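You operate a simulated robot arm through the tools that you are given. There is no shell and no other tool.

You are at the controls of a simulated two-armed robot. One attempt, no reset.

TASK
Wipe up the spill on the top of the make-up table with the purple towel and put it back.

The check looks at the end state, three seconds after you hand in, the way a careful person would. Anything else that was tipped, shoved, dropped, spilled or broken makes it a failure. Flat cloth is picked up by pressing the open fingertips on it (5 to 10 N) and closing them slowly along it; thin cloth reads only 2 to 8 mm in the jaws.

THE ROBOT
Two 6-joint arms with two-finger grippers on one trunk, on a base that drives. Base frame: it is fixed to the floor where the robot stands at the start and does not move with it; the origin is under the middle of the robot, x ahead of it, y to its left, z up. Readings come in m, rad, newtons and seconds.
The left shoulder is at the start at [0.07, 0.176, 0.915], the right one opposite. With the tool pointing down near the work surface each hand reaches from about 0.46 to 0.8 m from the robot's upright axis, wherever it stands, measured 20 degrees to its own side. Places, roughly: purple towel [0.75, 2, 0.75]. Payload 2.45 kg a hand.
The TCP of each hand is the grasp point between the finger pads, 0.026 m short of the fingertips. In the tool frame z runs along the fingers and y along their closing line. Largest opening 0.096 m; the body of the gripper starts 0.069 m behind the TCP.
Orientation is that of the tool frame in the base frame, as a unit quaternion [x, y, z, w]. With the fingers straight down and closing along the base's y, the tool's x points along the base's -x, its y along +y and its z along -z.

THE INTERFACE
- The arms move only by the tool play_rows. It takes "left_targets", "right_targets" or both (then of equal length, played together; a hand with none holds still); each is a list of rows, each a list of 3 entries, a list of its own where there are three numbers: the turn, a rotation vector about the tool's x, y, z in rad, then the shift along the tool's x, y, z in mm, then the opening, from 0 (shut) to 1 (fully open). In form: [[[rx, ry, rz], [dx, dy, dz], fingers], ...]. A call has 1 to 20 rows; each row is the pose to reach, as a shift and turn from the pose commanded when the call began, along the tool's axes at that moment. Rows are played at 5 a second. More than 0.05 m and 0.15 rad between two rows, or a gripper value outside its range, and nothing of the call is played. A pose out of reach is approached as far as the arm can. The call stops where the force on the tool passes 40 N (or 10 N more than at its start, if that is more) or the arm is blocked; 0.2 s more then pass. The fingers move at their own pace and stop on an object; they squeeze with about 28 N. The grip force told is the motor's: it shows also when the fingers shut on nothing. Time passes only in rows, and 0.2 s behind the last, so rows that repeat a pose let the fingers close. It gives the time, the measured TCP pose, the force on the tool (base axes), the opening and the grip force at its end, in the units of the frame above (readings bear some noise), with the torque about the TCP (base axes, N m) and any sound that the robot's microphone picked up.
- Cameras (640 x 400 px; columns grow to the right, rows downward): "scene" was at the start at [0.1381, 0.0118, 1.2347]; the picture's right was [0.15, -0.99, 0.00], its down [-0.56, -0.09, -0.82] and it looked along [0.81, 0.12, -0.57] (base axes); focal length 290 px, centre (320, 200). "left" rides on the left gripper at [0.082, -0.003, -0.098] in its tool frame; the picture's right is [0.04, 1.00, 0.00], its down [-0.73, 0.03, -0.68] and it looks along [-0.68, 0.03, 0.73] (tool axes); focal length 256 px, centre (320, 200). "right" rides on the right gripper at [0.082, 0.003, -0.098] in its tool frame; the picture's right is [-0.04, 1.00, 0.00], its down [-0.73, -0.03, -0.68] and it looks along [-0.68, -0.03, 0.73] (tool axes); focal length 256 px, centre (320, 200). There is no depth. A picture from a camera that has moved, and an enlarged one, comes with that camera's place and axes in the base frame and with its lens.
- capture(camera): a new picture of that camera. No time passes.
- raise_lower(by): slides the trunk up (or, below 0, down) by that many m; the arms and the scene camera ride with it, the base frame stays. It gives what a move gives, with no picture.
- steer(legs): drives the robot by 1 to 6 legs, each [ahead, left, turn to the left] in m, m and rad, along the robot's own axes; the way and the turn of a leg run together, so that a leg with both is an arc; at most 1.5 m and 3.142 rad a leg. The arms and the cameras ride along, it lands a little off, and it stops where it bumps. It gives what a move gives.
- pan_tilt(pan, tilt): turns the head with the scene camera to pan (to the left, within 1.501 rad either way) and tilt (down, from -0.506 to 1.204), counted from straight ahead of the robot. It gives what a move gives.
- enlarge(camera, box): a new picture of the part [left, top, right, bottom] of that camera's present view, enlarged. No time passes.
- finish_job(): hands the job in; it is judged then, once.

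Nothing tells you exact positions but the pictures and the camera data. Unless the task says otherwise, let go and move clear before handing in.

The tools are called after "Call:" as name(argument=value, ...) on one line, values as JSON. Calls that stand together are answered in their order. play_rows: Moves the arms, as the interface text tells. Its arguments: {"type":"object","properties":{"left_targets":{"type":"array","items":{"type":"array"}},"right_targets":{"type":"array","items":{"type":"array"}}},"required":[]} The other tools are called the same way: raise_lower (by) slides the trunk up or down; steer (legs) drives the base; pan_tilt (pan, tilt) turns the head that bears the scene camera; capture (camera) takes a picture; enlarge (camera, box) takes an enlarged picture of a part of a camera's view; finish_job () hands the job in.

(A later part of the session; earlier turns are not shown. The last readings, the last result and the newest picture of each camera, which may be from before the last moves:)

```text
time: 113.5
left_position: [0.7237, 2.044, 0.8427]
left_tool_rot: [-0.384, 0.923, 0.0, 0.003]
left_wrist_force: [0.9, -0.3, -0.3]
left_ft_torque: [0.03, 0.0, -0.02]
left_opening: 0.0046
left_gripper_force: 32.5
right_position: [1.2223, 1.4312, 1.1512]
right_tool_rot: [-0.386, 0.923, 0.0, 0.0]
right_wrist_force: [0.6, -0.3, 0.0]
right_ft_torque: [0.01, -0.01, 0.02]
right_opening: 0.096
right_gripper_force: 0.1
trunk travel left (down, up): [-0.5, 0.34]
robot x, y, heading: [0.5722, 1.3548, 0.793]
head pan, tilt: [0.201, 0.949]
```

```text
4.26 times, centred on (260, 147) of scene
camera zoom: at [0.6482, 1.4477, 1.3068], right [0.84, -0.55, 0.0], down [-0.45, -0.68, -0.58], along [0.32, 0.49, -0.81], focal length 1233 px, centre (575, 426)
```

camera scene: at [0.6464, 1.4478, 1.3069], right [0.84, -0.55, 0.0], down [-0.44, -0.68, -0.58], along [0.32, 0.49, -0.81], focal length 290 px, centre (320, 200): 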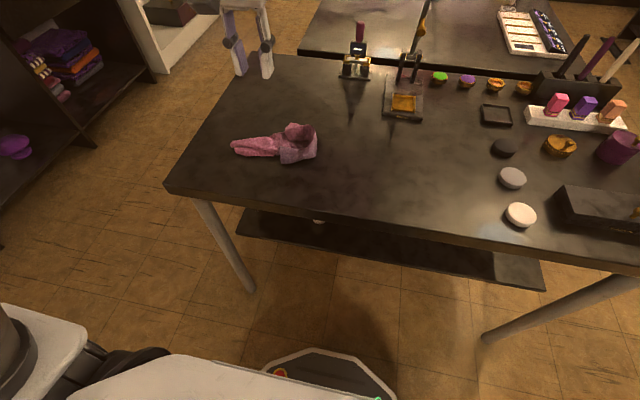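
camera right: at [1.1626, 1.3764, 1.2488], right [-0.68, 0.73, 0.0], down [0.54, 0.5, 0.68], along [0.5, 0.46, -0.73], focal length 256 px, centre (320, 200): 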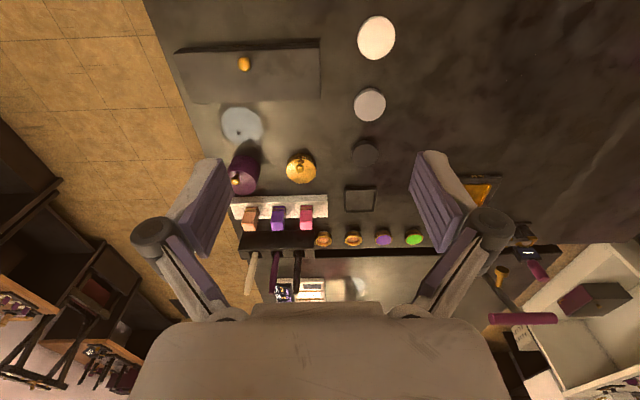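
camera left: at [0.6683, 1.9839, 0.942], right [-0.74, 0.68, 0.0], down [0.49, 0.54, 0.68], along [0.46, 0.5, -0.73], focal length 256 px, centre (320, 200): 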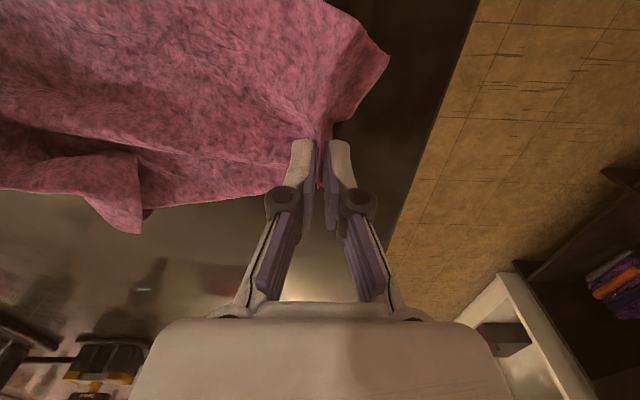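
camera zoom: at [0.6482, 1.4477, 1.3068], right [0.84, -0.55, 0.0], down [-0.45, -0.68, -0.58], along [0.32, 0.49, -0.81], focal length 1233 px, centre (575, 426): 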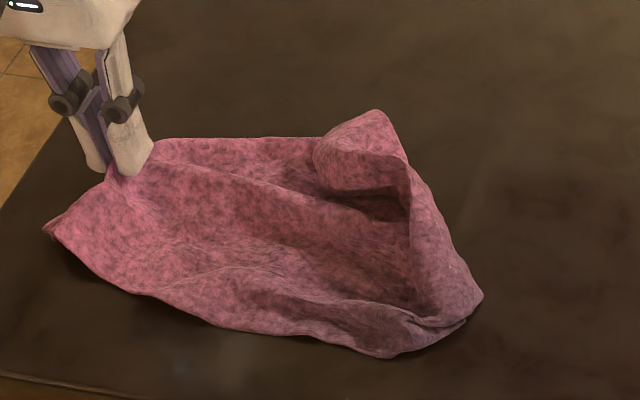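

Corner gripped. I pull it toward the far side (about 12 cm), gently.

Call:
play_rows(left_targets=[[[0, 0, 0], [-20, 1, 0], 0], [[0, 0, 0], [-40, 2, 0], 0], [[0, 0, 0], [-60, 3, 0], 0], [[0, 0, 0], [-80, 4, 2], 0], [[0, 0, 0], [-97, 5, 4], 0], [[0, 0, 0], [-110, 5, 6], 0], [[0, 0, 0], [-110, 5, 6], 0]])

Call:
capture(camera="left")

Call:
enlarge(camera="scene", box=[185, 80, 335, 194])

```text
time: 115.1
left_position: [0.7977, 2.126, 0.8373]
left_tool_rot: [-0.384, 0.923, 0.001, 0.002]
left_wrist_force: [-1.1, 1.0, 1.9]
left_ft_torque: [0.06, 0.02, 0.0]
left_opening: 0.0015
left_gripper_force: 27.5
right_position: [1.222, 1.4311, 1.1504]
right_tool_rot: [-0.385, 0.923, 0.001, 0.0]
right_wrist_force: [-0.6, -0.3, 0.6]
right_ft_torque: [0.01, 0.03, 0.01]
right_opening: 0.0959
right_gripper_force: 0.1
trunk travel left (down, up): [-0.5, 0.34]
robot x, y, heading: [0.5704, 1.3551, 0.797]
head pan, tilt: [0.201, 0.949]
```

```text
taken
camera left: at [0.7425, 2.0658, 0.9364], right [-0.74, 0.68, 0.0], down [0.49, 0.54, 0.68], along [0.46, 0.5, -0.73], focal length 256 px, centre (320, 200)
```

left: 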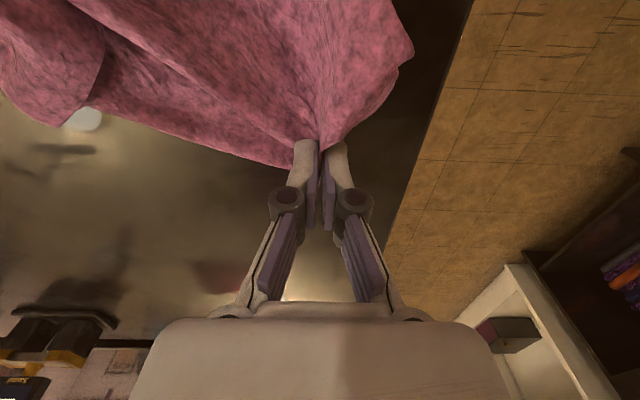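

```text
3.51 times, centred on (260, 137) of scene
camera zoom: at [0.6482, 1.4477, 1.3068], right [0.84, -0.55, 0.0], down [-0.45, -0.68, -0.58], along [0.32, 0.49, -0.81], focal length 1016 px, centre (530, 421)
```

zoom: 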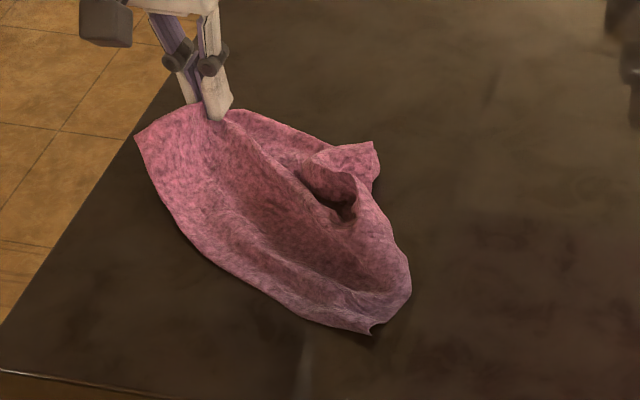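

The whole left side moved with the pull, so the far strip of the cloth seems to be tucked underneath. I release and look, planning a two-handed re-lay by the near corners.

Call:
play_rows(left_targets=[[[0, 0, 0], [0, 0, 5], 0], [[0, 0, 0], [0, 0, 7], 0.05], [[0, 0, 0], [0, 0, 7], 0.15], [[0, 0, 0], [0, 0, 6], 0.25], [[0, 0, 0], [0, 0, 3], 0.3], [[0, 0, 0], [0, 0, -10], 0.32], [[0, 0, 0], [0, 0, -35], 0.32], [[0, 0, 0], [10, 0, -70], 0.32], [[0, 0, 0], [30, 0, -110], 0.32], [[0, 0, 0], [50, 5, -150], 0.32], [[0, 0, 0], [80, 10, -180], 0.32], [[0, 0, 0], [120, 10, -200], 0.32], [[0, 0, 0], [160, 10, -220], 0.32]])

Call:
capture(camera="left")

Call:
enlarge(camera="scene", box=[185, 90, 335, 184])

Call:
enlarge(camera="left", box=[160, 20, 400, 170])

```text
time: 117.9
left_position: [0.6779, 2.0179, 1.0579]
left_tool_rot: [-0.385, 0.923, 0.001, 0.003]
left_wrist_force: [-0.7, 0.0, 0.5]
left_ft_torque: [0.02, 0.02, 0.01]
left_opening: 0.0308
left_gripper_force: 0.1
right_position: [1.2192, 1.4309, 1.1524]
right_tool_rot: [-0.385, 0.923, 0.001, 0.002]
right_wrist_force: [-0.9, -0.2, 0.1]
right_ft_torque: [0.0, -0.01, -0.01]
right_opening: 0.096
right_gripper_force: 0.1
trunk travel left (down, up): [-0.5, 0.34]
robot x, y, heading: [0.5708, 1.3543, 0.79]
head pan, tilt: [0.201, 0.949]
```

```text
taken
camera left: at [0.6214, 1.958, 1.1572], right [-0.74, 0.68, 0.0], down [0.49, 0.54, 0.68], along [0.46, 0.5, -0.73], focal length 256 px, centre (320, 200)
```

left: 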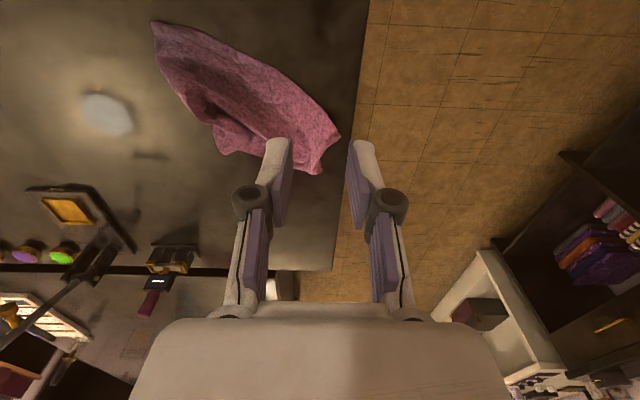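

```text
4.26 times, centred on (260, 137) of scene
camera zoom: at [0.6467, 1.4466, 1.307], right [0.84, -0.55, 0.0], down [-0.45, -0.68, -0.58], along [0.32, 0.49, -0.81], focal length 1233 px, centre (575, 468)
```

zoom: 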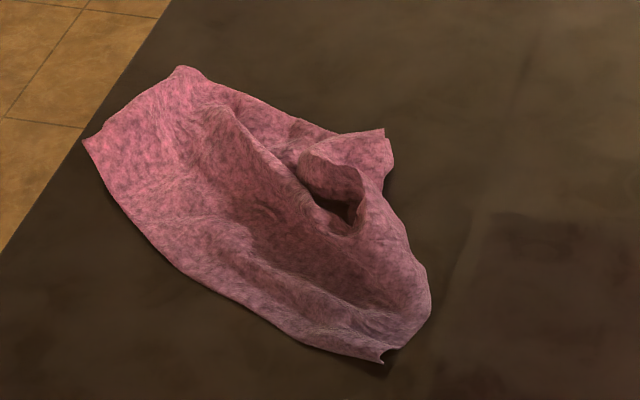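

```text
2.67 times, centred on (280, 95) of left
camera zoom: at [0.6214, 1.958, 1.1572], right [-0.74, 0.68, 0.0], down [0.49, 0.54, 0.68], along [0.46, 0.5, -0.73], focal length 683 px, centre (427, 480)
```

zoom: 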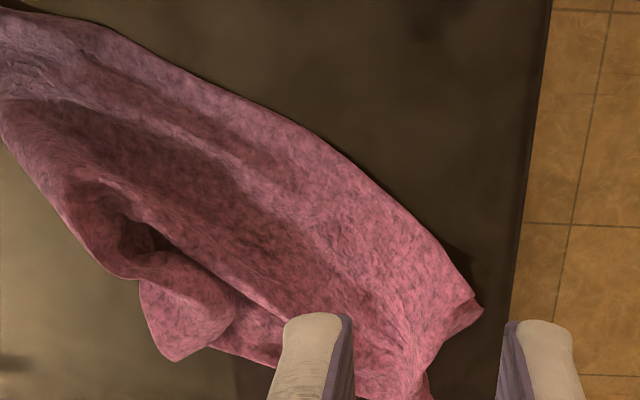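

The near edge (front) is now stretched but turned; near-left tip ≈[0.728, 2.137], near-right tip ≈[0.80, 1.87]. I take a close look at the right part before choosing grasps.

Call:
enlarge(camera="left", box=[130, 10, 290, 170])

Call:
enlarge(camera="scene", box=[250, 110, 310, 184])

```text
2.50 times, centred on (210, 90) of left
camera zoom: at [0.6214, 1.958, 1.1572], right [-0.74, 0.68, 0.0], down [0.49, 0.54, 0.68], along [0.46, 0.5, -0.73], focal length 640 px, centre (595, 475)
```

zoom: 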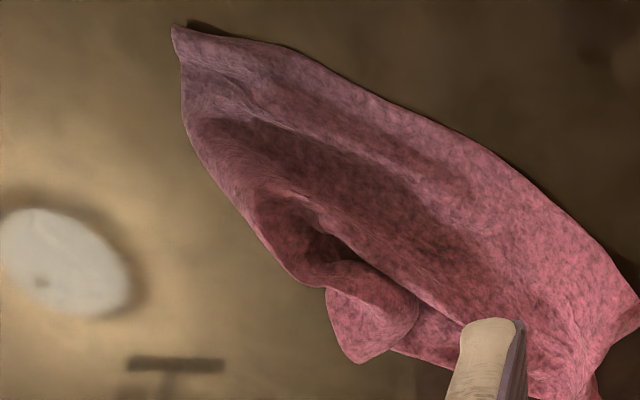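

```text
5.41 times, centred on (280, 147) of scene
camera zoom: at [0.6467, 1.4466, 1.307], right [0.84, -0.55, 0.0], down [-0.45, -0.68, -0.58], along [0.32, 0.49, -0.81], focal length 1566 px, centre (536, 486)
```

zoom: 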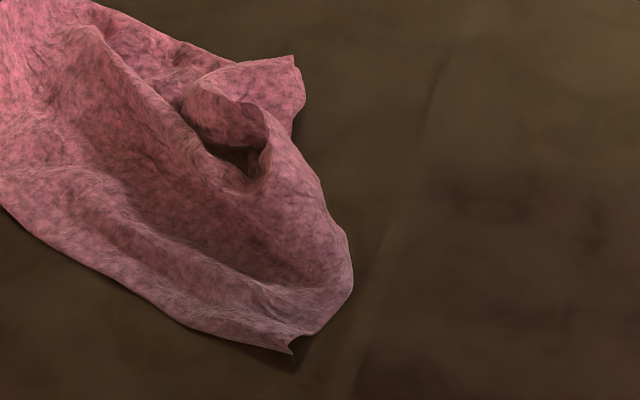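

The right edge near the front is flat now; the far-right corner tip sticks out at about [0.892, 2.032]. I go to grasp it and pull it to the far right.

Call:
play_rows(left_targets=[[[0, 0, 0], [-25, -25, 0], 0.3], [[0, 0, 0], [-50, -50, 20], 0.3], [[0, 0, 0], [-75, -75, 45], 0.3], [[0, 0, 0], [-100, -100, 75], 0.3], [[0, 0, 0], [-125, -125, 105], 0.3], [[0, 0, 0], [-143, -141, 140], 0.3], [[0, 0, 0], [-143, -141, 175], 0.3], [[0, 0, 0], [-143, -141, 192], 0.3], [[0, 0, 0], [-143, -141, 192], 0.3]])

Call:
capture(camera="left")

Call:
enlarge(camera="scene", box=[185, 90, 335, 184])

```text
time: 119.9
left_position: [0.8803, 2.0208, 0.8658]
left_tool_rot: [-0.384, 0.923, 0.002, 0.002]
left_wrist_force: [-0.1, 0.6, -0.2]
left_ft_torque: [-0.02, -0.02, 0.01]
left_opening: 0.0289
left_gripper_force: 0.1
right_position: [1.2225, 1.4334, 1.151]
right_tool_rot: [-0.386, 0.922, 0.0, -0.001]
right_wrist_force: [-0.2, -0.2, 0.0]
right_ft_torque: [-0.01, 0.02, 0.01]
right_opening: 0.0961
right_gripper_force: 0.1
trunk travel left (down, up): [-0.5, 0.34]
robot x, y, heading: [0.5748, 1.3523, 0.791]
head pan, tilt: [0.201, 0.949]
```

```text
taken
camera left: at [0.8238, 1.9619, 0.9645], right [-0.74, 0.68, 0.0], down [0.49, 0.54, 0.68], along [0.46, 0.5, -0.73], focal length 256 px, centre (320, 200)
```

left: 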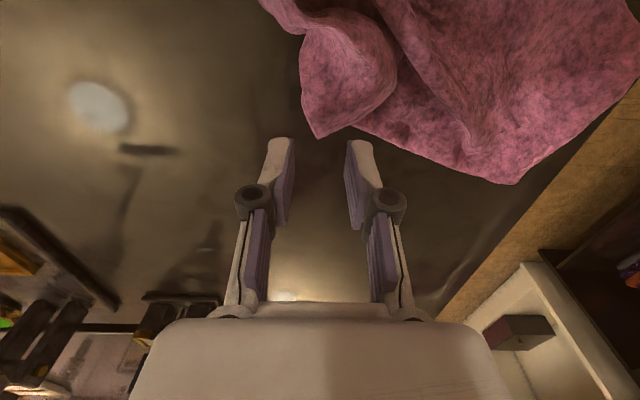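

```text
4.26 times, centred on (260, 137) of scene
camera zoom: at [0.6482, 1.448, 1.3068], right [0.84, -0.55, 0.0], down [-0.45, -0.68, -0.58], along [0.32, 0.49, -0.81], focal length 1233 px, centre (575, 468)
```

zoom: 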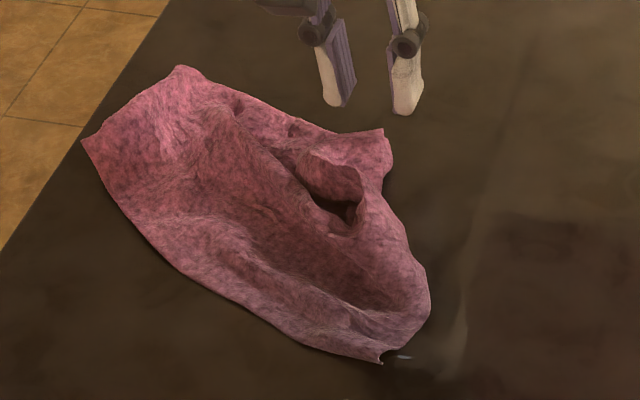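

The tip is a bit nearer and left of the touchdown point; I correct by 21 mm nearer and 11 mm left, then lower.

Call:
play_rows(left_targets=[[[0, 0, 0], [21, 11, 3], 0.3], [[0, 0, 0], [21, 11, 15], 0.3], [[0, 0, 0], [21, 11, 25], 0.3], [[0, 0, 0], [21, 11, 32], 0.3], [[0, 0, 0], [21, 11, 36], 0.3], [[0, 0, 0], [21, 11, 38.5], 0.3]])

Call:
capture(camera="left")

```text
time: 121.3
left_position: [0.8582, 2.0144, 0.8298]
left_tool_rot: [-0.384, 0.923, 0.002, 0.004]
left_wrist_force: [-0.5, 0.7, 13.0]
left_ft_torque: [0.06, 0.13, 0.02]
left_opening: 0.0294
left_gripper_force: 0.6
right_position: [1.2199, 1.4313, 1.1516]
right_tool_rot: [-0.385, 0.923, 0.001, 0.001]
right_wrist_force: [0.1, -0.2, 0.5]
right_ft_torque: [0.03, -0.03, 0.02]
right_opening: 0.0961
right_gripper_force: 0.0
trunk travel left (down, up): [-0.5, 0.34]
robot x, y, heading: [0.5743, 1.3509, 0.794]
head pan, tilt: [0.201, 0.949]
```

```text
taken
camera left: at [0.8009, 1.9542, 0.9279], right [-0.74, 0.68, 0.0], down [0.49, 0.54, 0.69], along [0.46, 0.51, -0.73], focal length 256 px, centre (320, 200)
```

left: 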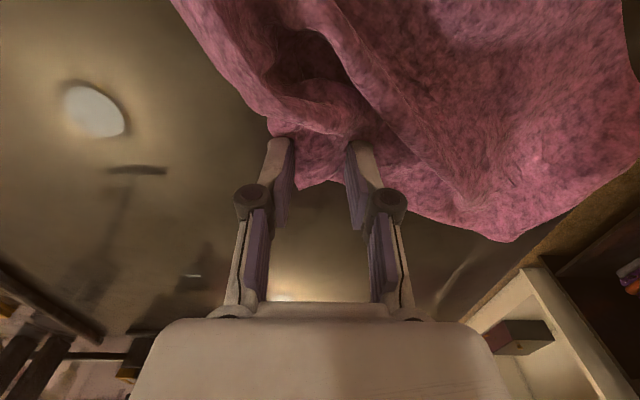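

Contact at 13 N. I close slowly on the flap and lift a little.

Call:
play_rows(left_targets=[[[0, 0, 0], [0, 0, -0.3], 0.27], [[0, 0, 0], [0, 0, -0.6], 0.23], [[0, 0, 0], [0, 0, -0.9], 0.19], [[0, 0, 0], [0, 0, -1.2], 0.15], [[0, 0, 0], [0, 0, -1.5], 0.11], [[0, 0, 0], [0, 0, -1.8], 0.07], [[0, 0, 0], [0, 0, -2], 0.03], [[0, 0, 0], [0, 0, -2], 0], [[0, 0, 0], [0, 0, -2], 0], [[0, 0, 0], [0, 0, -10], 0], [[0, 0, 0], [0, 0, -18], 0]])

Call:
capture(camera="left")

Call:
enlarge(camera="scene", box=[185, 90, 335, 184])

```text
time: 123.7
left_position: [0.8562, 2.0141, 0.8439]
left_tool_rot: [-0.385, 0.923, 0.0, 0.003]
left_wrist_force: [-0.2, 0.0, -0.4]
left_ft_torque: [0.0, -0.04, -0.01]
left_opening: 0.0036
left_gripper_force: 28.2
right_position: [1.2224, 1.4331, 1.1517]
right_tool_rot: [-0.385, 0.923, 0.0, 0.0]
right_wrist_force: [0.7, 0.0, -0.4]
right_ft_torque: [0.0, 0.02, 0.0]
right_opening: 0.0961
right_gripper_force: 0.1
trunk travel left (down, up): [-0.5, 0.34]
robot x, y, heading: [0.5721, 1.3519, 0.79]
head pan, tilt: [0.201, 0.949]
```

```text
taken
camera left: at [0.8009, 1.9548, 0.9439], right [-0.74, 0.68, 0.0], down [0.49, 0.54, 0.68], along [0.46, 0.5, -0.73], focal length 256 px, centre (320, 200)
```

left: 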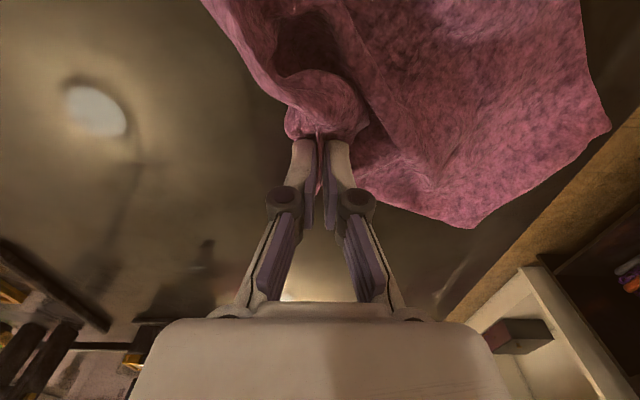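

```text
4.26 times, centred on (260, 137) of scene
camera zoom: at [0.6482, 1.4478, 1.3067], right [0.84, -0.55, 0.0], down [-0.45, -0.68, -0.58], along [0.32, 0.49, -0.81], focal length 1233 px, centre (575, 468)
```

zoom: 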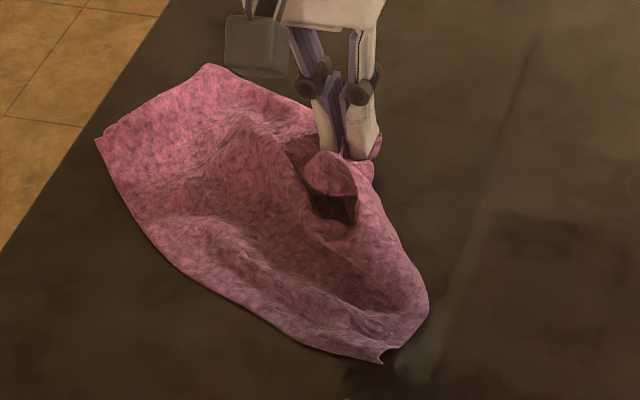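

Gripped. I pull this corner right and slightly farther, toward the original far-right corner place.

Call:
play_rows(left_targets=[[[0, 0, 0], [-5, -18, -4], 0], [[0, 0, 0], [-12, -36, -6], 0], [[0, 0, 0], [-20, -54, -6], 0], [[0, 0, 0], [-28, -72, -4], 0], [[0, 0, 0], [-36, -90, -2], 0], [[0, 0, 0], [-44, -108, 2], 0], [[0, 0, 0], [-50, -125, 5], 0], [[0, 0, 0], [-50, -125, 7], 0]])

Call:
capture(camera="left")

Call:
enlarge(camera="scene", box=[185, 90, 335, 184])

```text
time: 125.5
left_position: [0.9825, 1.9618, 0.8379]
left_tool_rot: [-0.384, 0.923, 0.0, 0.004]
left_wrist_force: [-1.0, 0.4, 1.0]
left_ft_torque: [0.03, 0.0, 0.0]
left_opening: 0.003
left_gripper_force: 25.1
right_position: [1.2232, 1.4313, 1.1499]
right_tool_rot: [-0.385, 0.923, 0.0, 0.0]
right_wrist_force: [0.4, -0.4, -0.3]
right_ft_torque: [0.0, 0.0, -0.02]
right_opening: 0.0959
right_gripper_force: 0.1
trunk travel left (down, up): [-0.5, 0.34]
robot x, y, heading: [0.5758, 1.3532, 0.789]
head pan, tilt: [0.201, 0.949]
```

```text
taken
camera left: at [0.9255, 1.9018, 0.9371], right [-0.74, 0.67, 0.0], down [0.49, 0.54, 0.68], along [0.46, 0.5, -0.73], focal length 256 px, centre (320, 200)
```

left: 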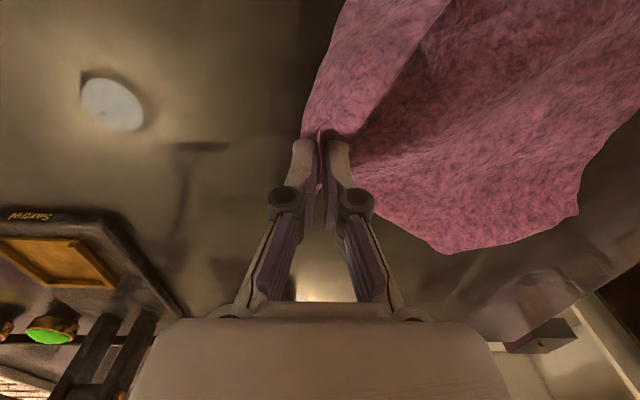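

```text
4.26 times, centred on (260, 137) of scene
camera zoom: at [0.648, 1.4482, 1.3068], right [0.84, -0.55, 0.0], down [-0.45, -0.68, -0.58], along [0.32, 0.49, -0.81], focal length 1233 px, centre (575, 468)
```

zoom: 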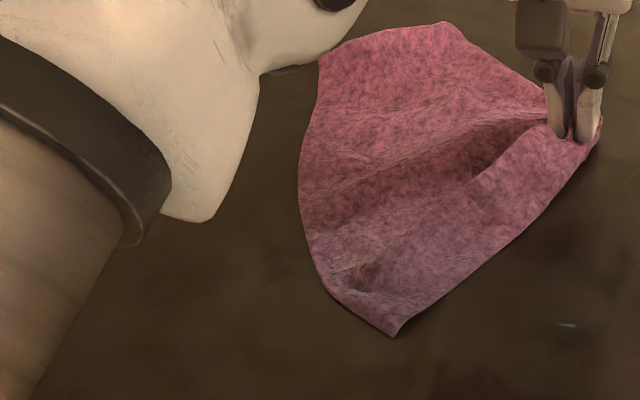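

The right edge is now straight, though the whole cloth slid and turned; the far-left corner is still tucked under. I release here and next lift the near-left corner high so the tucked part falls free, then lay it back to the near left.

Call:
play_rows(left_targets=[[[0, 0, 0], [0, 0, 6], 0], [[0, 0, 0], [0, 0, 8], 0.05], [[0, 0, 0], [0, 0, 8], 0.15], [[0, 0, 0], [0, 0, 7], 0.25], [[0, 0, 0], [0, 0, 4], 0.3], [[0, 0, 0], [0, 0, -10], 0.3], [[0, 0, 0], [0, 0, -35], 0.3], [[0, 0, 0], [10, 0, -70], 0.3], [[0, 0, 0], [30, 10, -110], 0.3], [[0, 0, 0], [60, 25, -140], 0.3], [[0, 0, 0], [90, 45, -165], 0.3], [[0, 0, 0], [110, 80, -180], 0.3], [[0, 0, 0], [120, 120, -190], 0.3]])

Call:
capture(camera="left")

Call:
enlarge(camera="scene", box=[185, 75, 335, 184])

Call:
enlarge(camera="left", box=[150, 0, 400, 200])

```text
time: 128.3
left_position: [0.8089, 1.9617, 1.0272]
left_tool_rot: [-0.384, 0.923, 0.0, 0.002]
left_wrist_force: [-1.3, 0.6, 0.1]
left_ft_torque: [0.02, 0.0, -0.01]
left_opening: 0.0286
left_gripper_force: 0.0
right_position: [1.2203, 1.4325, 1.1528]
right_tool_rot: [-0.385, 0.923, -0.002, 0.001]
right_wrist_force: [-0.7, 0.1, 0.4]
right_ft_torque: [0.01, -0.03, 0.04]
right_opening: 0.0959
right_gripper_force: 0.2
trunk travel left (down, up): [-0.5, 0.34]
robot x, y, heading: [0.5732, 1.3534, 0.79]
head pan, tilt: [0.201, 0.949]
```

```text
taken
camera left: at [0.7522, 1.9019, 1.1268], right [-0.74, 0.68, 0.0], down [0.49, 0.54, 0.68], along [0.46, 0.5, -0.73], focal length 256 px, centre (320, 200)
```

left: 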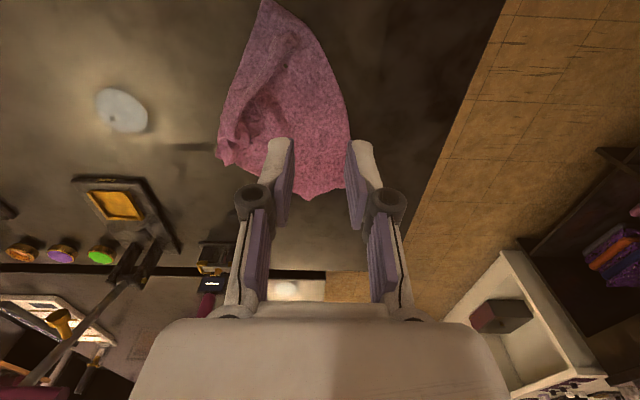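

```text
3.67 times, centred on (260, 130) of scene
camera zoom: at [0.6468, 1.449, 1.3068], right [0.84, -0.55, 0.0], down [-0.45, -0.68, -0.58], along [0.32, 0.49, -0.81], focal length 1063 px, centre (540, 459)
```

zoom: 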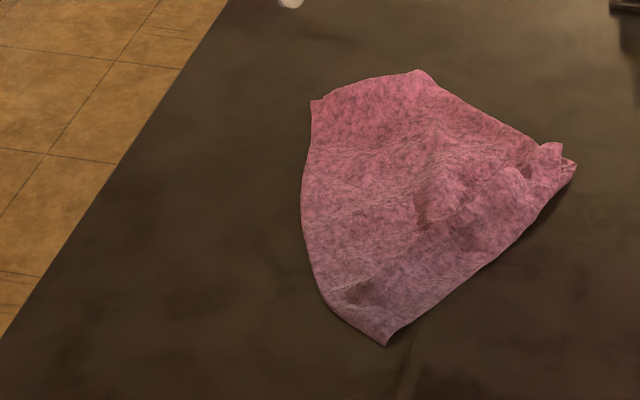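

```text
2.00 times, centred on (275, 100) of left
camera zoom: at [0.7522, 1.9019, 1.1268], right [-0.74, 0.68, 0.0], down [0.49, 0.54, 0.68], along [0.46, 0.5, -0.73], focal length 512 px, centre (410, 400)
```

zoom: 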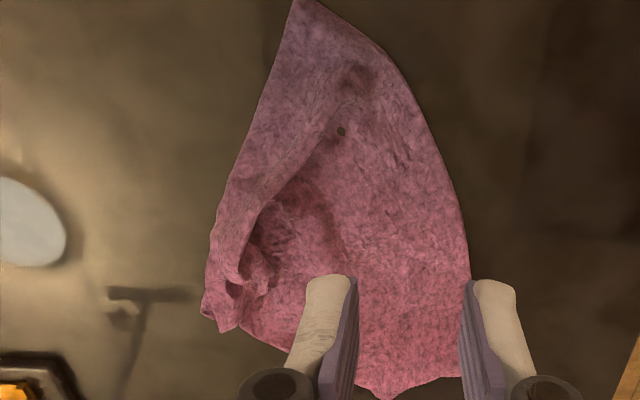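

The visible outline is only about half the towel's area, so a good part is folded underneath. I'll drive 4 cm closer and grasp the far-left corner of what is visible (about [0.90, 2.13]) to lift it and let the folds fall open.

Call:
steer(legs=[[0.04, 0, 0]])

Call:
play_rows(left_targets=[[[0, 0, 0], [-30, 10, 0], 0.3], [[0, 0, 0], [-60, 20, 20], 0.3], [[0, 0, 0], [-90, 30, 45], 0.3], [[0, 0, 0], [-115, 40, 75], 0.3], [[0, 0, 0], [-137, 47, 105], 0.3], [[0, 0, 0], [-137, 47, 140], 0.3], [[0, 0, 0], [-137, 47, 160], 0.3], [[0, 0, 0], [-137, 47, 160], 0.3]])

Call:
capture(camera="left")

Call:
capture(camera="scene")

```text
time: 129.2
left_position: [0.8386, 1.989, 1.0284]
left_tool_rot: [-0.384, 0.923, 0.001, 0.002]
left_wrist_force: [-0.3, -0.3, 0.1]
left_ft_torque: [0.0, 0.0, -0.01]
left_opening: 0.0289
left_gripper_force: 0.0
right_position: [1.2495, 1.459, 1.1515]
right_tool_rot: [-0.385, 0.923, 0.0, 0.0]
right_wrist_force: [0.0, 1.3, -0.6]
right_ft_torque: [-0.01, 0.02, 0.01]
right_opening: 0.0957
right_gripper_force: 0.0
trunk travel left (down, up): [-0.5, 0.34]
robot x, y, heading: [0.5982, 1.3844, 0.787]
head pan, tilt: [0.201, 0.949]
```

```text
time: 131.0
left_position: [0.9021, 2.1189, 0.8697]
left_tool_rot: [-0.384, 0.923, 0.001, 0.003]
left_wrist_force: [-0.2, -0.6, 0.0]
left_ft_torque: [0.01, 0.02, 0.0]
left_opening: 0.0287
left_gripper_force: 0.0
right_position: [1.2502, 1.4599, 1.1512]
right_tool_rot: [-0.385, 0.923, 0.0, 0.001]
right_wrist_force: [0.2, -0.1, 0.0]
right_ft_torque: [0.0, -0.03, -0.01]
right_opening: 0.0959
right_gripper_force: 0.1
trunk travel left (down, up): [-0.5, 0.34]
robot x, y, heading: [0.6057, 1.3814, 0.791]
head pan, tilt: [0.201, 0.949]
```

```text
taken
camera left: at [0.8457, 2.0599, 0.9678], right [-0.74, 0.68, 0.0], down [0.49, 0.54, 0.68], along [0.46, 0.5, -0.73], focal length 256 px, centre (320, 200)
```

left: 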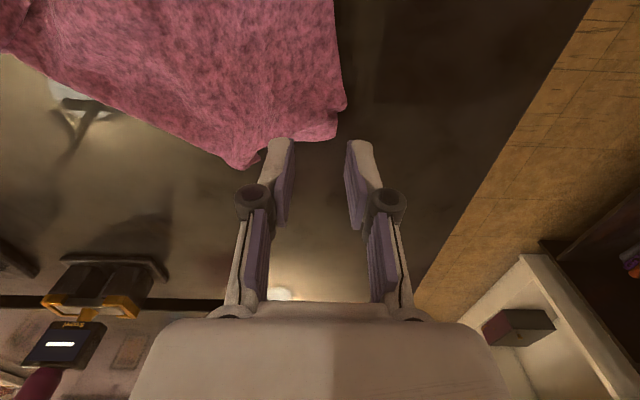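

```text
taken
camera scene: at [0.6762, 1.4761, 1.3068], right [0.84, -0.55, 0.0], down [-0.45, -0.68, -0.58], along [0.32, 0.49, -0.81], focal length 290 px, centre (320, 200)
```

scene: 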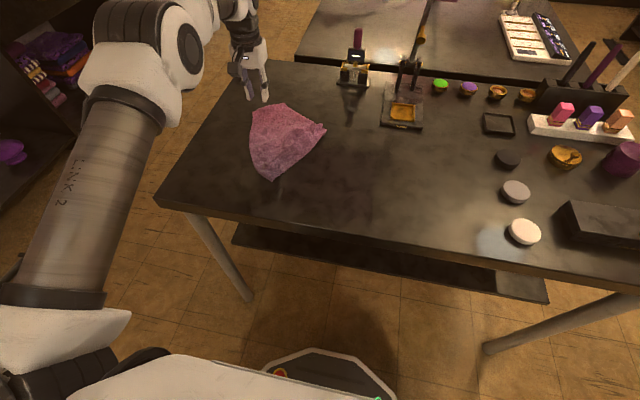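

The touchdown is right at the corner; I shift 15 mm right and 6 mm nearer, press and close slowly.

Call:
play_rows(left_targets=[[[0, 0, 0], [6, -15, 5], 0.3], [[0, 0, 0], [6, -15, 18], 0.3], [[0, 0, 0], [6, -15, 28], 0.3], [[0, 0, 0], [6, -15, 36], 0.3], [[0, 0, 0], [6, -15, 40], 0.3], [[0, 0, 0], [6, -15, 42], 0.3]])

```text
time: 132.4
left_position: [0.9081, 2.1055, 0.8284]
left_tool_rot: [-0.384, 0.923, 0.002, 0.003]
left_wrist_force: [0.4, 0.3, 9.3]
left_ft_torque: [0.16, -0.01, -0.02]
left_opening: 0.0292
left_gripper_force: 0.9
right_position: [1.248, 1.4595, 1.1517]
right_tool_rot: [-0.385, 0.923, 0.001, 0.001]
right_wrist_force: [-0.7, -0.2, 0.3]
right_ft_torque: [0.01, -0.01, -0.01]
right_opening: 0.0961
right_gripper_force: 0.0
trunk travel left (down, up): [-0.5, 0.34]
robot x, y, heading: [0.602, 1.3802, 0.791]
head pan, tilt: [0.201, 0.949]
```

Good contact (9 N). I close slowly and then lift it about 12 cm to see what hangs below.

Call:
play_rows(left_targets=[[[0, 0, 0], [0, 0, -0.3], 0.27], [[0, 0, 0], [0, 0, -0.6], 0.23], [[0, 0, 0], [0, 0, -0.9], 0.19], [[0, 0, 0], [0, 0, -1.2], 0.15], [[0, 0, 0], [0, 0, -1.5], 0.11], [[0, 0, 0], [0, 0, -1.8], 0.07], [[0, 0, 0], [0, 0, -2], 0.03], [[0, 0, 0], [0, 0, -2], 0], [[0, 0, 0], [0, 0, -2], 0], [[0, 0, 0], [2, 0, -15], 0], [[0, 0, 0], [8, 0, -40], 0], [[0, 0, 0], [14, 0, -70], 0], [[0, 0, 0], [20, 0, -100], 0], [[0, 0, 0], [25, 0, -130], 0], [[0, 0, 0], [25, 0, -130], 0]])

Call:
capture(camera="left")

Call:
enlarge(camera="scene", box=[195, 50, 355, 190])

```text
time: 135.6
left_position: [0.8885, 2.0866, 0.9561]
left_tool_rot: [-0.385, 0.923, 0.001, 0.003]
left_wrist_force: [0.4, -0.3, -0.7]
left_ft_torque: [0.02, 0.05, 0.03]
left_opening: 0.0039
left_gripper_force: 29.9
right_position: [1.2502, 1.4602, 1.151]
right_tool_rot: [-0.386, 0.923, 0.001, 0.0]
right_wrist_force: [0.9, -0.8, -0.2]
right_ft_torque: [-0.03, 0.0, 0.01]
right_opening: 0.0958
right_gripper_force: 0.0
trunk travel left (down, up): [-0.5, 0.34]
robot x, y, heading: [0.5989, 1.3785, 0.788]
head pan, tilt: [0.201, 0.949]
```

```text
taken
camera left: at [0.8339, 2.0279, 1.0552], right [-0.74, 0.68, 0.0], down [0.49, 0.54, 0.68], along [0.46, 0.5, -0.73], focal length 256 px, centre (320, 200)
```

left: 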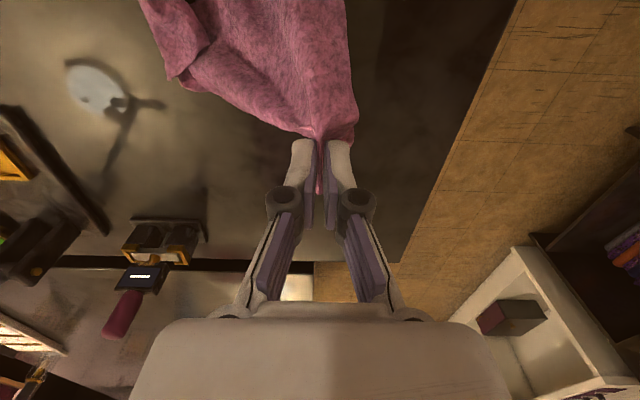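

```text
2.86 times, centred on (275, 120) of scene
camera zoom: at [0.6767, 1.477, 1.3067], right [0.84, -0.55, 0.0], down [-0.45, -0.68, -0.58], along [0.32, 0.49, -0.81], focal length 828 px, centre (449, 429)
```

zoom: 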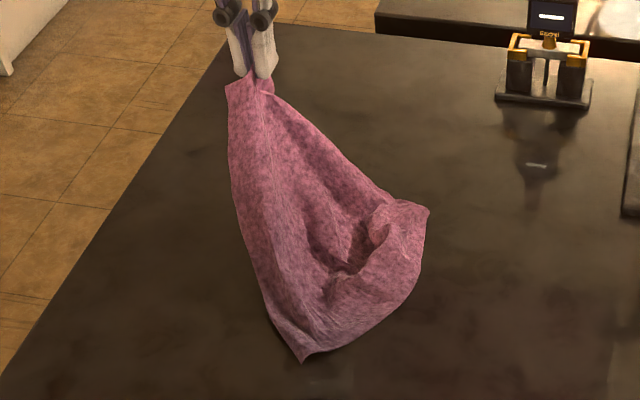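

Nothing has dropped out visibly yet. I lift it further until it hangs almost freely.

Call:
play_rows(left_targets=[[[0, 0, 0], [5, -5, -30], 0], [[0, 0, 0], [10, -10, -60], 0], [[0, 0, 0], [20, -15, -90], 0], [[0, 0, 0], [30, -20, -120], 0], [[0, 0, 0], [40, -20, -150], 0], [[0, 0, 0], [40, -20, -170], 0], [[0, 0, 0], [40, -20, -170], 0]])

Call:
capture(camera="left")

Call:
capture(camera="scene")

Call:
enlarge(camera="scene", box=[195, 0, 355, 190])

```text
time: 137.2
left_position: [0.8756, 2.0432, 1.1254]
left_tool_rot: [-0.385, 0.923, 0.0, 0.002]
left_wrist_force: [0.0, 0.3, -0.5]
left_ft_torque: [-0.01, -0.06, -0.02]
left_opening: 0.0032
left_gripper_force: 27.0
right_position: [1.2507, 1.4598, 1.1512]
right_tool_rot: [-0.386, 0.923, 0.0, 0.0]
right_wrist_force: [0.1, -0.9, 1.0]
right_ft_torque: [-0.03, 0.01, -0.03]
right_opening: 0.096
right_gripper_force: 0.1
trunk travel left (down, up): [-0.5, 0.34]
robot x, y, heading: [0.6011, 1.3827, 0.791]
head pan, tilt: [0.201, 0.949]
```

```text
taken
camera left: at [0.8194, 1.9835, 1.2253], right [-0.74, 0.68, 0.0], down [0.49, 0.54, 0.68], along [0.46, 0.5, -0.73], focal length 256 px, centre (320, 200)
```

left: 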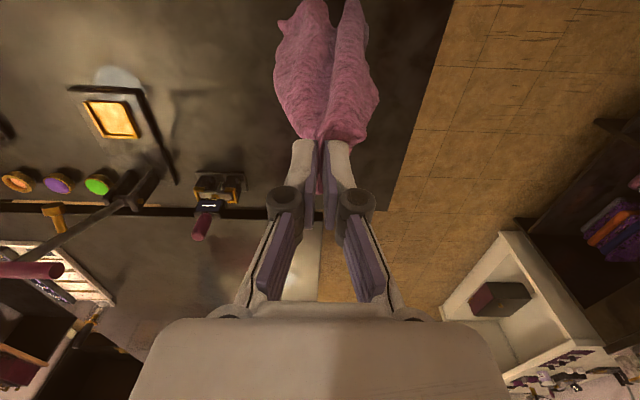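

```text
taken
camera scene: at [0.6763, 1.4765, 1.3067], right [0.84, -0.55, 0.0], down [-0.45, -0.68, -0.58], along [0.32, 0.49, -0.81], focal length 290 px, centre (320, 200)
```

scene: 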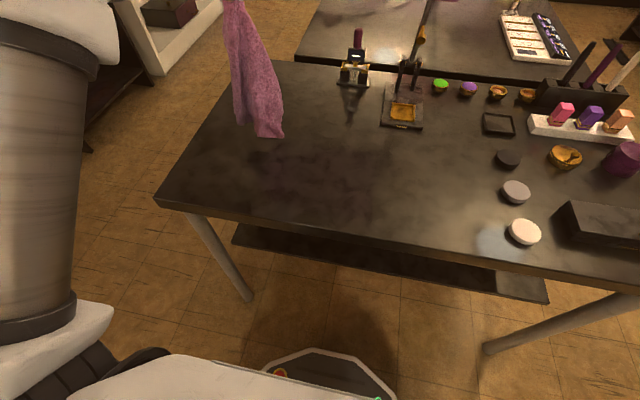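

```text
2.11 times, centred on (275, 95) of scene
camera zoom: at [0.6763, 1.4765, 1.3067], right [0.84, -0.55, 0.0], down [-0.45, -0.68, -0.58], along [0.32, 0.49, -0.81], focal length 610 px, centre (415, 421)
```

zoom: 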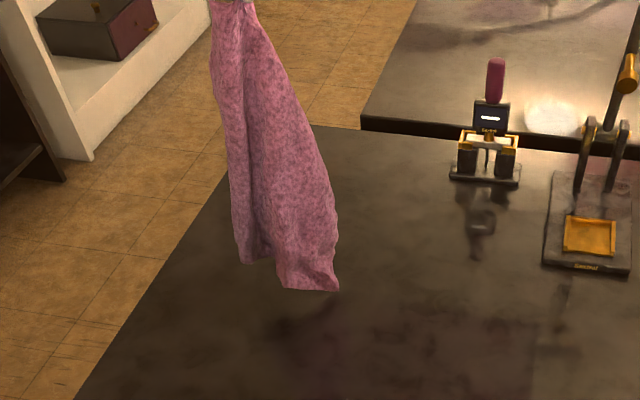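

The towel hangs free now, held at about the middle of its left edge with the right edge at the bottom. I turn the gripper 90° about the vertical so that the bottom edge lines up fore-and-aft, and shift the robot slightly back/right for reach.

Call:
play_rows(left_targets=[[[0, 0, 0.14], [0, 0, -8], 0], [[0, 0, 0.28], [0, 0, -16], 0], [[0, 0, 0.42], [0, 0, -24], 0], [[0, 0, 0.56], [0, 0, -30], 0], [[0, 0, 0.7], [0, 0, -30], 0], [[0, 0, 0.84], [0, 0, -30], 0], [[0, 0, 0.98], [0, 0, -30], 0], [[0, 0, 1.12], [0, 0, -30], 0], [[0, 0, 1.26], [0, 0, -30], 0], [[0, 0, 1.4], [0, 0, -30], 0], [[0, 0, 1.54], [0, 0, -30], 0], [[0, 0, 1.54], [0, 0, -30], 0]])

Call:
capture(camera="scene")

Call:
capture(camera="left")

```text
time: 139.8
left_position: [0.8752, 2.0433, 1.1561]
left_tool_rot: [0.367, 0.93, 0.002, 0.002]
left_wrist_force: [-1.9, -3.7, 1.9]
left_ft_torque: [-0.01, -0.01, -0.03]
left_opening: 0.0017
left_gripper_force: 24.6
right_position: [1.249, 1.4592, 1.1505]
right_tool_rot: [-0.385, 0.923, 0.0, -0.001]
right_wrist_force: [0.1, -0.8, -0.1]
right_ft_torque: [-0.03, 0.0, 0.01]
right_opening: 0.0958
right_gripper_force: 0.1
trunk travel left (down, up): [-0.5, 0.34]
robot x, y, heading: [0.5997, 1.3793, 0.791]
head pan, tilt: [0.201, 0.949]
```

```text
taken
camera scene: at [0.6765, 1.4765, 1.3067], right [0.84, -0.55, 0.0], down [-0.45, -0.68, -0.58], along [0.32, 0.49, -0.81], focal length 290 px, centre (320, 200)
```

scene: 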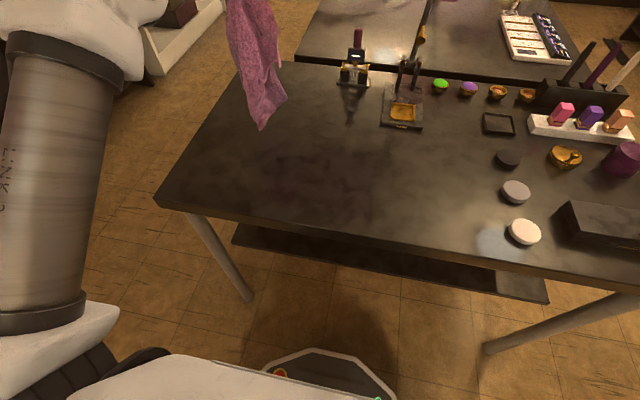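

```text
taken
camera left: at [0.8128, 2.0979, 1.2554], right [0.65, 0.76, 0.0], down [0.55, -0.48, 0.68], along [0.52, -0.44, -0.73], focal length 256 px, centre (320, 200)
```

left: 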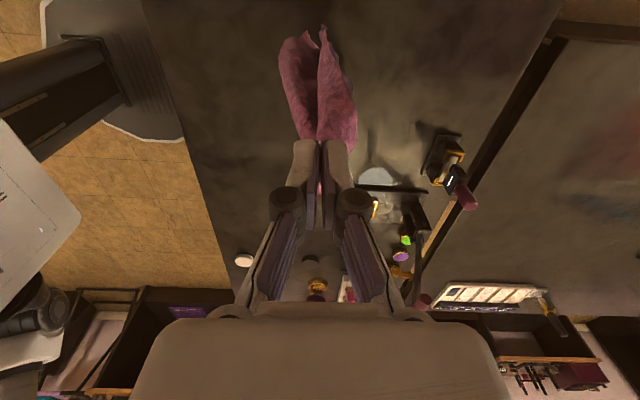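

The turn worked (fingers now close fore-and-aft). I drive slightly back and right, bring the hand over the place of the right edge, and lay the towel out toward the left.

Call:
steer(legs=[[-0.03, -0.06, 0]])

Call:
play_rows(left_targets=[[[0, 0, 0], [-25, -12, 0], 0], [[0, 0, 0], [-50, -25, 0], 0], [[0, 0, 0], [-75, -35, 0], 0], [[0, 0, 0], [-90, -42, 10], 0], [[0, 0, 0], [-90, -42, 30], 0], [[0, 0, 0], [-90, -42, 45], 0], [[0, 0, 0], [-90, -42, 45], 0], [[0, 0, 0], [-90, -42, 45], 0], [[0, 0, 0], [-90, -42, 45], 0]])

Call:
capture(camera="scene")

Call:
capture(camera="left")

Call:
enlarge(camera="scene", box=[195, 0, 355, 190])

```text
time: 140.8
left_position: [0.8963, 1.9792, 1.1563]
left_tool_rot: [0.367, 0.93, 0.002, 0.001]
left_wrist_force: [0.2, -1.0, 0.4]
left_ft_torque: [0.03, 0.02, 0.01]
left_opening: 0.0031
left_gripper_force: 25.9
right_position: [1.2711, 1.3962, 1.1508]
right_tool_rot: [-0.385, 0.923, 0.0, 0.0]
right_wrist_force: [-0.5, -0.1, -0.7]
right_ft_torque: [0.02, 0.02, -0.03]
right_opening: 0.0959
right_gripper_force: 0.1
trunk travel left (down, up): [-0.5, 0.34]
robot x, y, heading: [0.6196, 1.3159, 0.79]
head pan, tilt: [0.201, 0.949]
```

```text
time: 142.8
left_position: [0.9339, 1.8889, 1.1106]
left_tool_rot: [0.367, 0.93, 0.003, 0.001]
left_wrist_force: [0.7, 0.4, 0.2]
left_ft_torque: [0.0, -0.05, 0.01]
left_opening: 0.0032
left_gripper_force: 26.1
right_position: [1.2716, 1.3964, 1.151]
right_tool_rot: [-0.384, 0.923, 0.0, -0.001]
right_wrist_force: [0.7, -0.1, 0.0]
right_ft_torque: [-0.01, 0.01, 0.0]
right_opening: 0.0961
right_gripper_force: 0.0
trunk travel left (down, up): [-0.5, 0.34]
robot x, y, heading: [0.6209, 1.3139, 0.788]
head pan, tilt: [0.201, 0.949]
```

```text
taken
camera scene: at [0.6979, 1.4123, 1.3067], right [0.84, -0.55, 0.0], down [-0.45, -0.68, -0.58], along [0.32, 0.49, -0.81], focal length 290 px, centre (320, 200)
```

scene: 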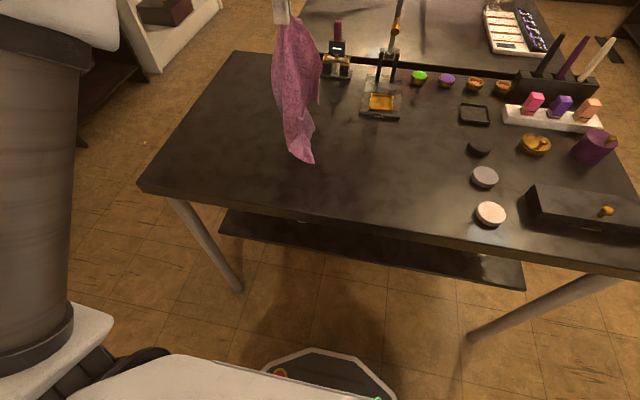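

```text
taken
camera left: at [0.871, 1.9423, 1.211], right [0.65, 0.76, 0.0], down [0.55, -0.48, 0.68], along [0.52, -0.44, -0.73], focal length 256 px, centre (320, 200)
```

left: 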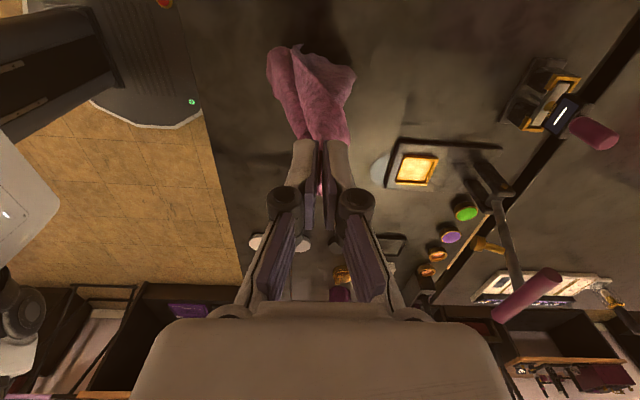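

```text
2.11 times, centred on (275, 95) of scene
camera zoom: at [0.6979, 1.4123, 1.3067], right [0.84, -0.55, 0.0], down [-0.45, -0.68, -0.58], along [0.32, 0.49, -0.81], focal length 610 px, centre (415, 421)
```

zoom: 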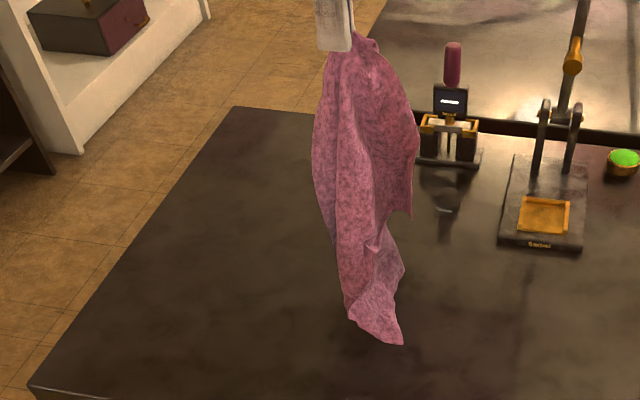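

The cloth hangs from what is really the near-left corner, with the far-left corner on the far side and the far-right corner at the bottom — that fits the original orientation. I raise it, move it above the original far-right corner place, and will lay it diagonally toward the near left.

Call:
play_rows(left_targets=[[[0, 0, 0], [0, 0, -30], 0], [[0, 0, 0], [0, 10, -60], 0], [[0, 0, 0], [0, 35, -75], 0], [[0, 0, 0], [-5, 65, -75], 0], [[0, 0, 0], [-10, 90, -75], 0], [[0, 0, 0], [-12, 102, -75], 0], [[0, 0, 0], [-12, 102, -75], 0], [[0, 0, 0], [-12, 102, -75], 0], [[0, 0, 0], [-12, 102, -75], 0]])

Call:
capture(camera="left")

Call:
pan_tilt(pan=0.2, tilt=0.65)

Call:
capture(camera="scene")

```text
time: 144.8
left_position: [0.9554, 1.9134, 1.1665]
left_tool_rot: [0.367, 0.93, 0.003, 0.001]
left_wrist_force: [0.0, 0.2, -0.3]
left_ft_torque: [0.0, -0.01, 0.01]
left_opening: 0.0036
left_gripper_force: 33.7
left hand out of reach, approached as far as the arm can: row 3, 4, 5, 6, 7, 8, 9
right_position: [1.2713, 1.3968, 1.1511]
right_tool_rot: [-0.385, 0.923, 0.0, 0.0]
right_wrist_force: [0.0, -0.1, 1.5]
right_ft_torque: [-0.02, 0.01, 0.03]
right_opening: 0.096
right_gripper_force: 0.1
trunk travel left (down, up): [-0.5, 0.34]
robot x, y, heading: [0.6231, 1.3154, 0.79]
head pan, tilt: [0.201, 0.949]
```

```text
taken
camera left: at [0.8918, 1.9672, 1.2654], right [0.65, 0.76, 0.0], down [0.55, -0.48, 0.68], along [0.52, -0.44, -0.73], focal length 256 px, centre (320, 200)
```

left: 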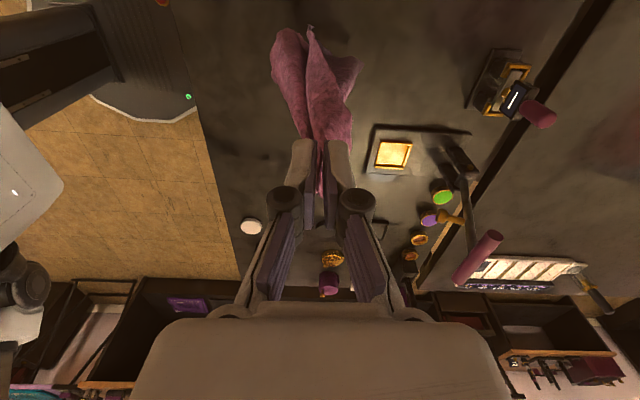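

```text
time: 145.6
left_position: [0.9548, 1.913, 1.1667]
left_tool_rot: [0.367, 0.93, 0.002, 0.0]
left_wrist_force: [-0.6, -0.2, -1.1]
left_ft_torque: [-0.01, 0.01, 0.01]
left_opening: 0.004
left_gripper_force: 32.9
right_position: [1.2722, 1.3961, 1.1513]
right_tool_rot: [-0.384, 0.923, 0.0, 0.0]
right_wrist_force: [-0.2, 0.2, 0.5]
right_ft_torque: [0.0, 0.05, 0.01]
right_opening: 0.0961
right_gripper_force: 0.1
trunk travel left (down, up): [-0.5, 0.34]
robot x, y, heading: [0.6225, 1.3193, 0.79]
head pan, tilt: [0.201, 0.649]
```

```text
taken
camera scene: at [0.7055, 1.4242, 1.3308], right [0.84, -0.55, 0.0], down [-0.33, -0.51, -0.8], along [0.44, 0.67, -0.61], focal length 290 px, centre (320, 200)
```

scene: 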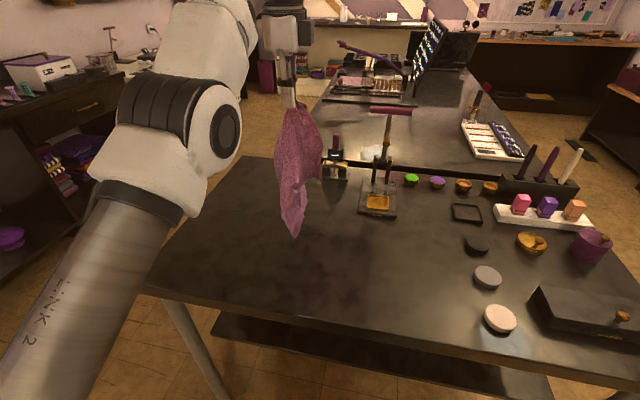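

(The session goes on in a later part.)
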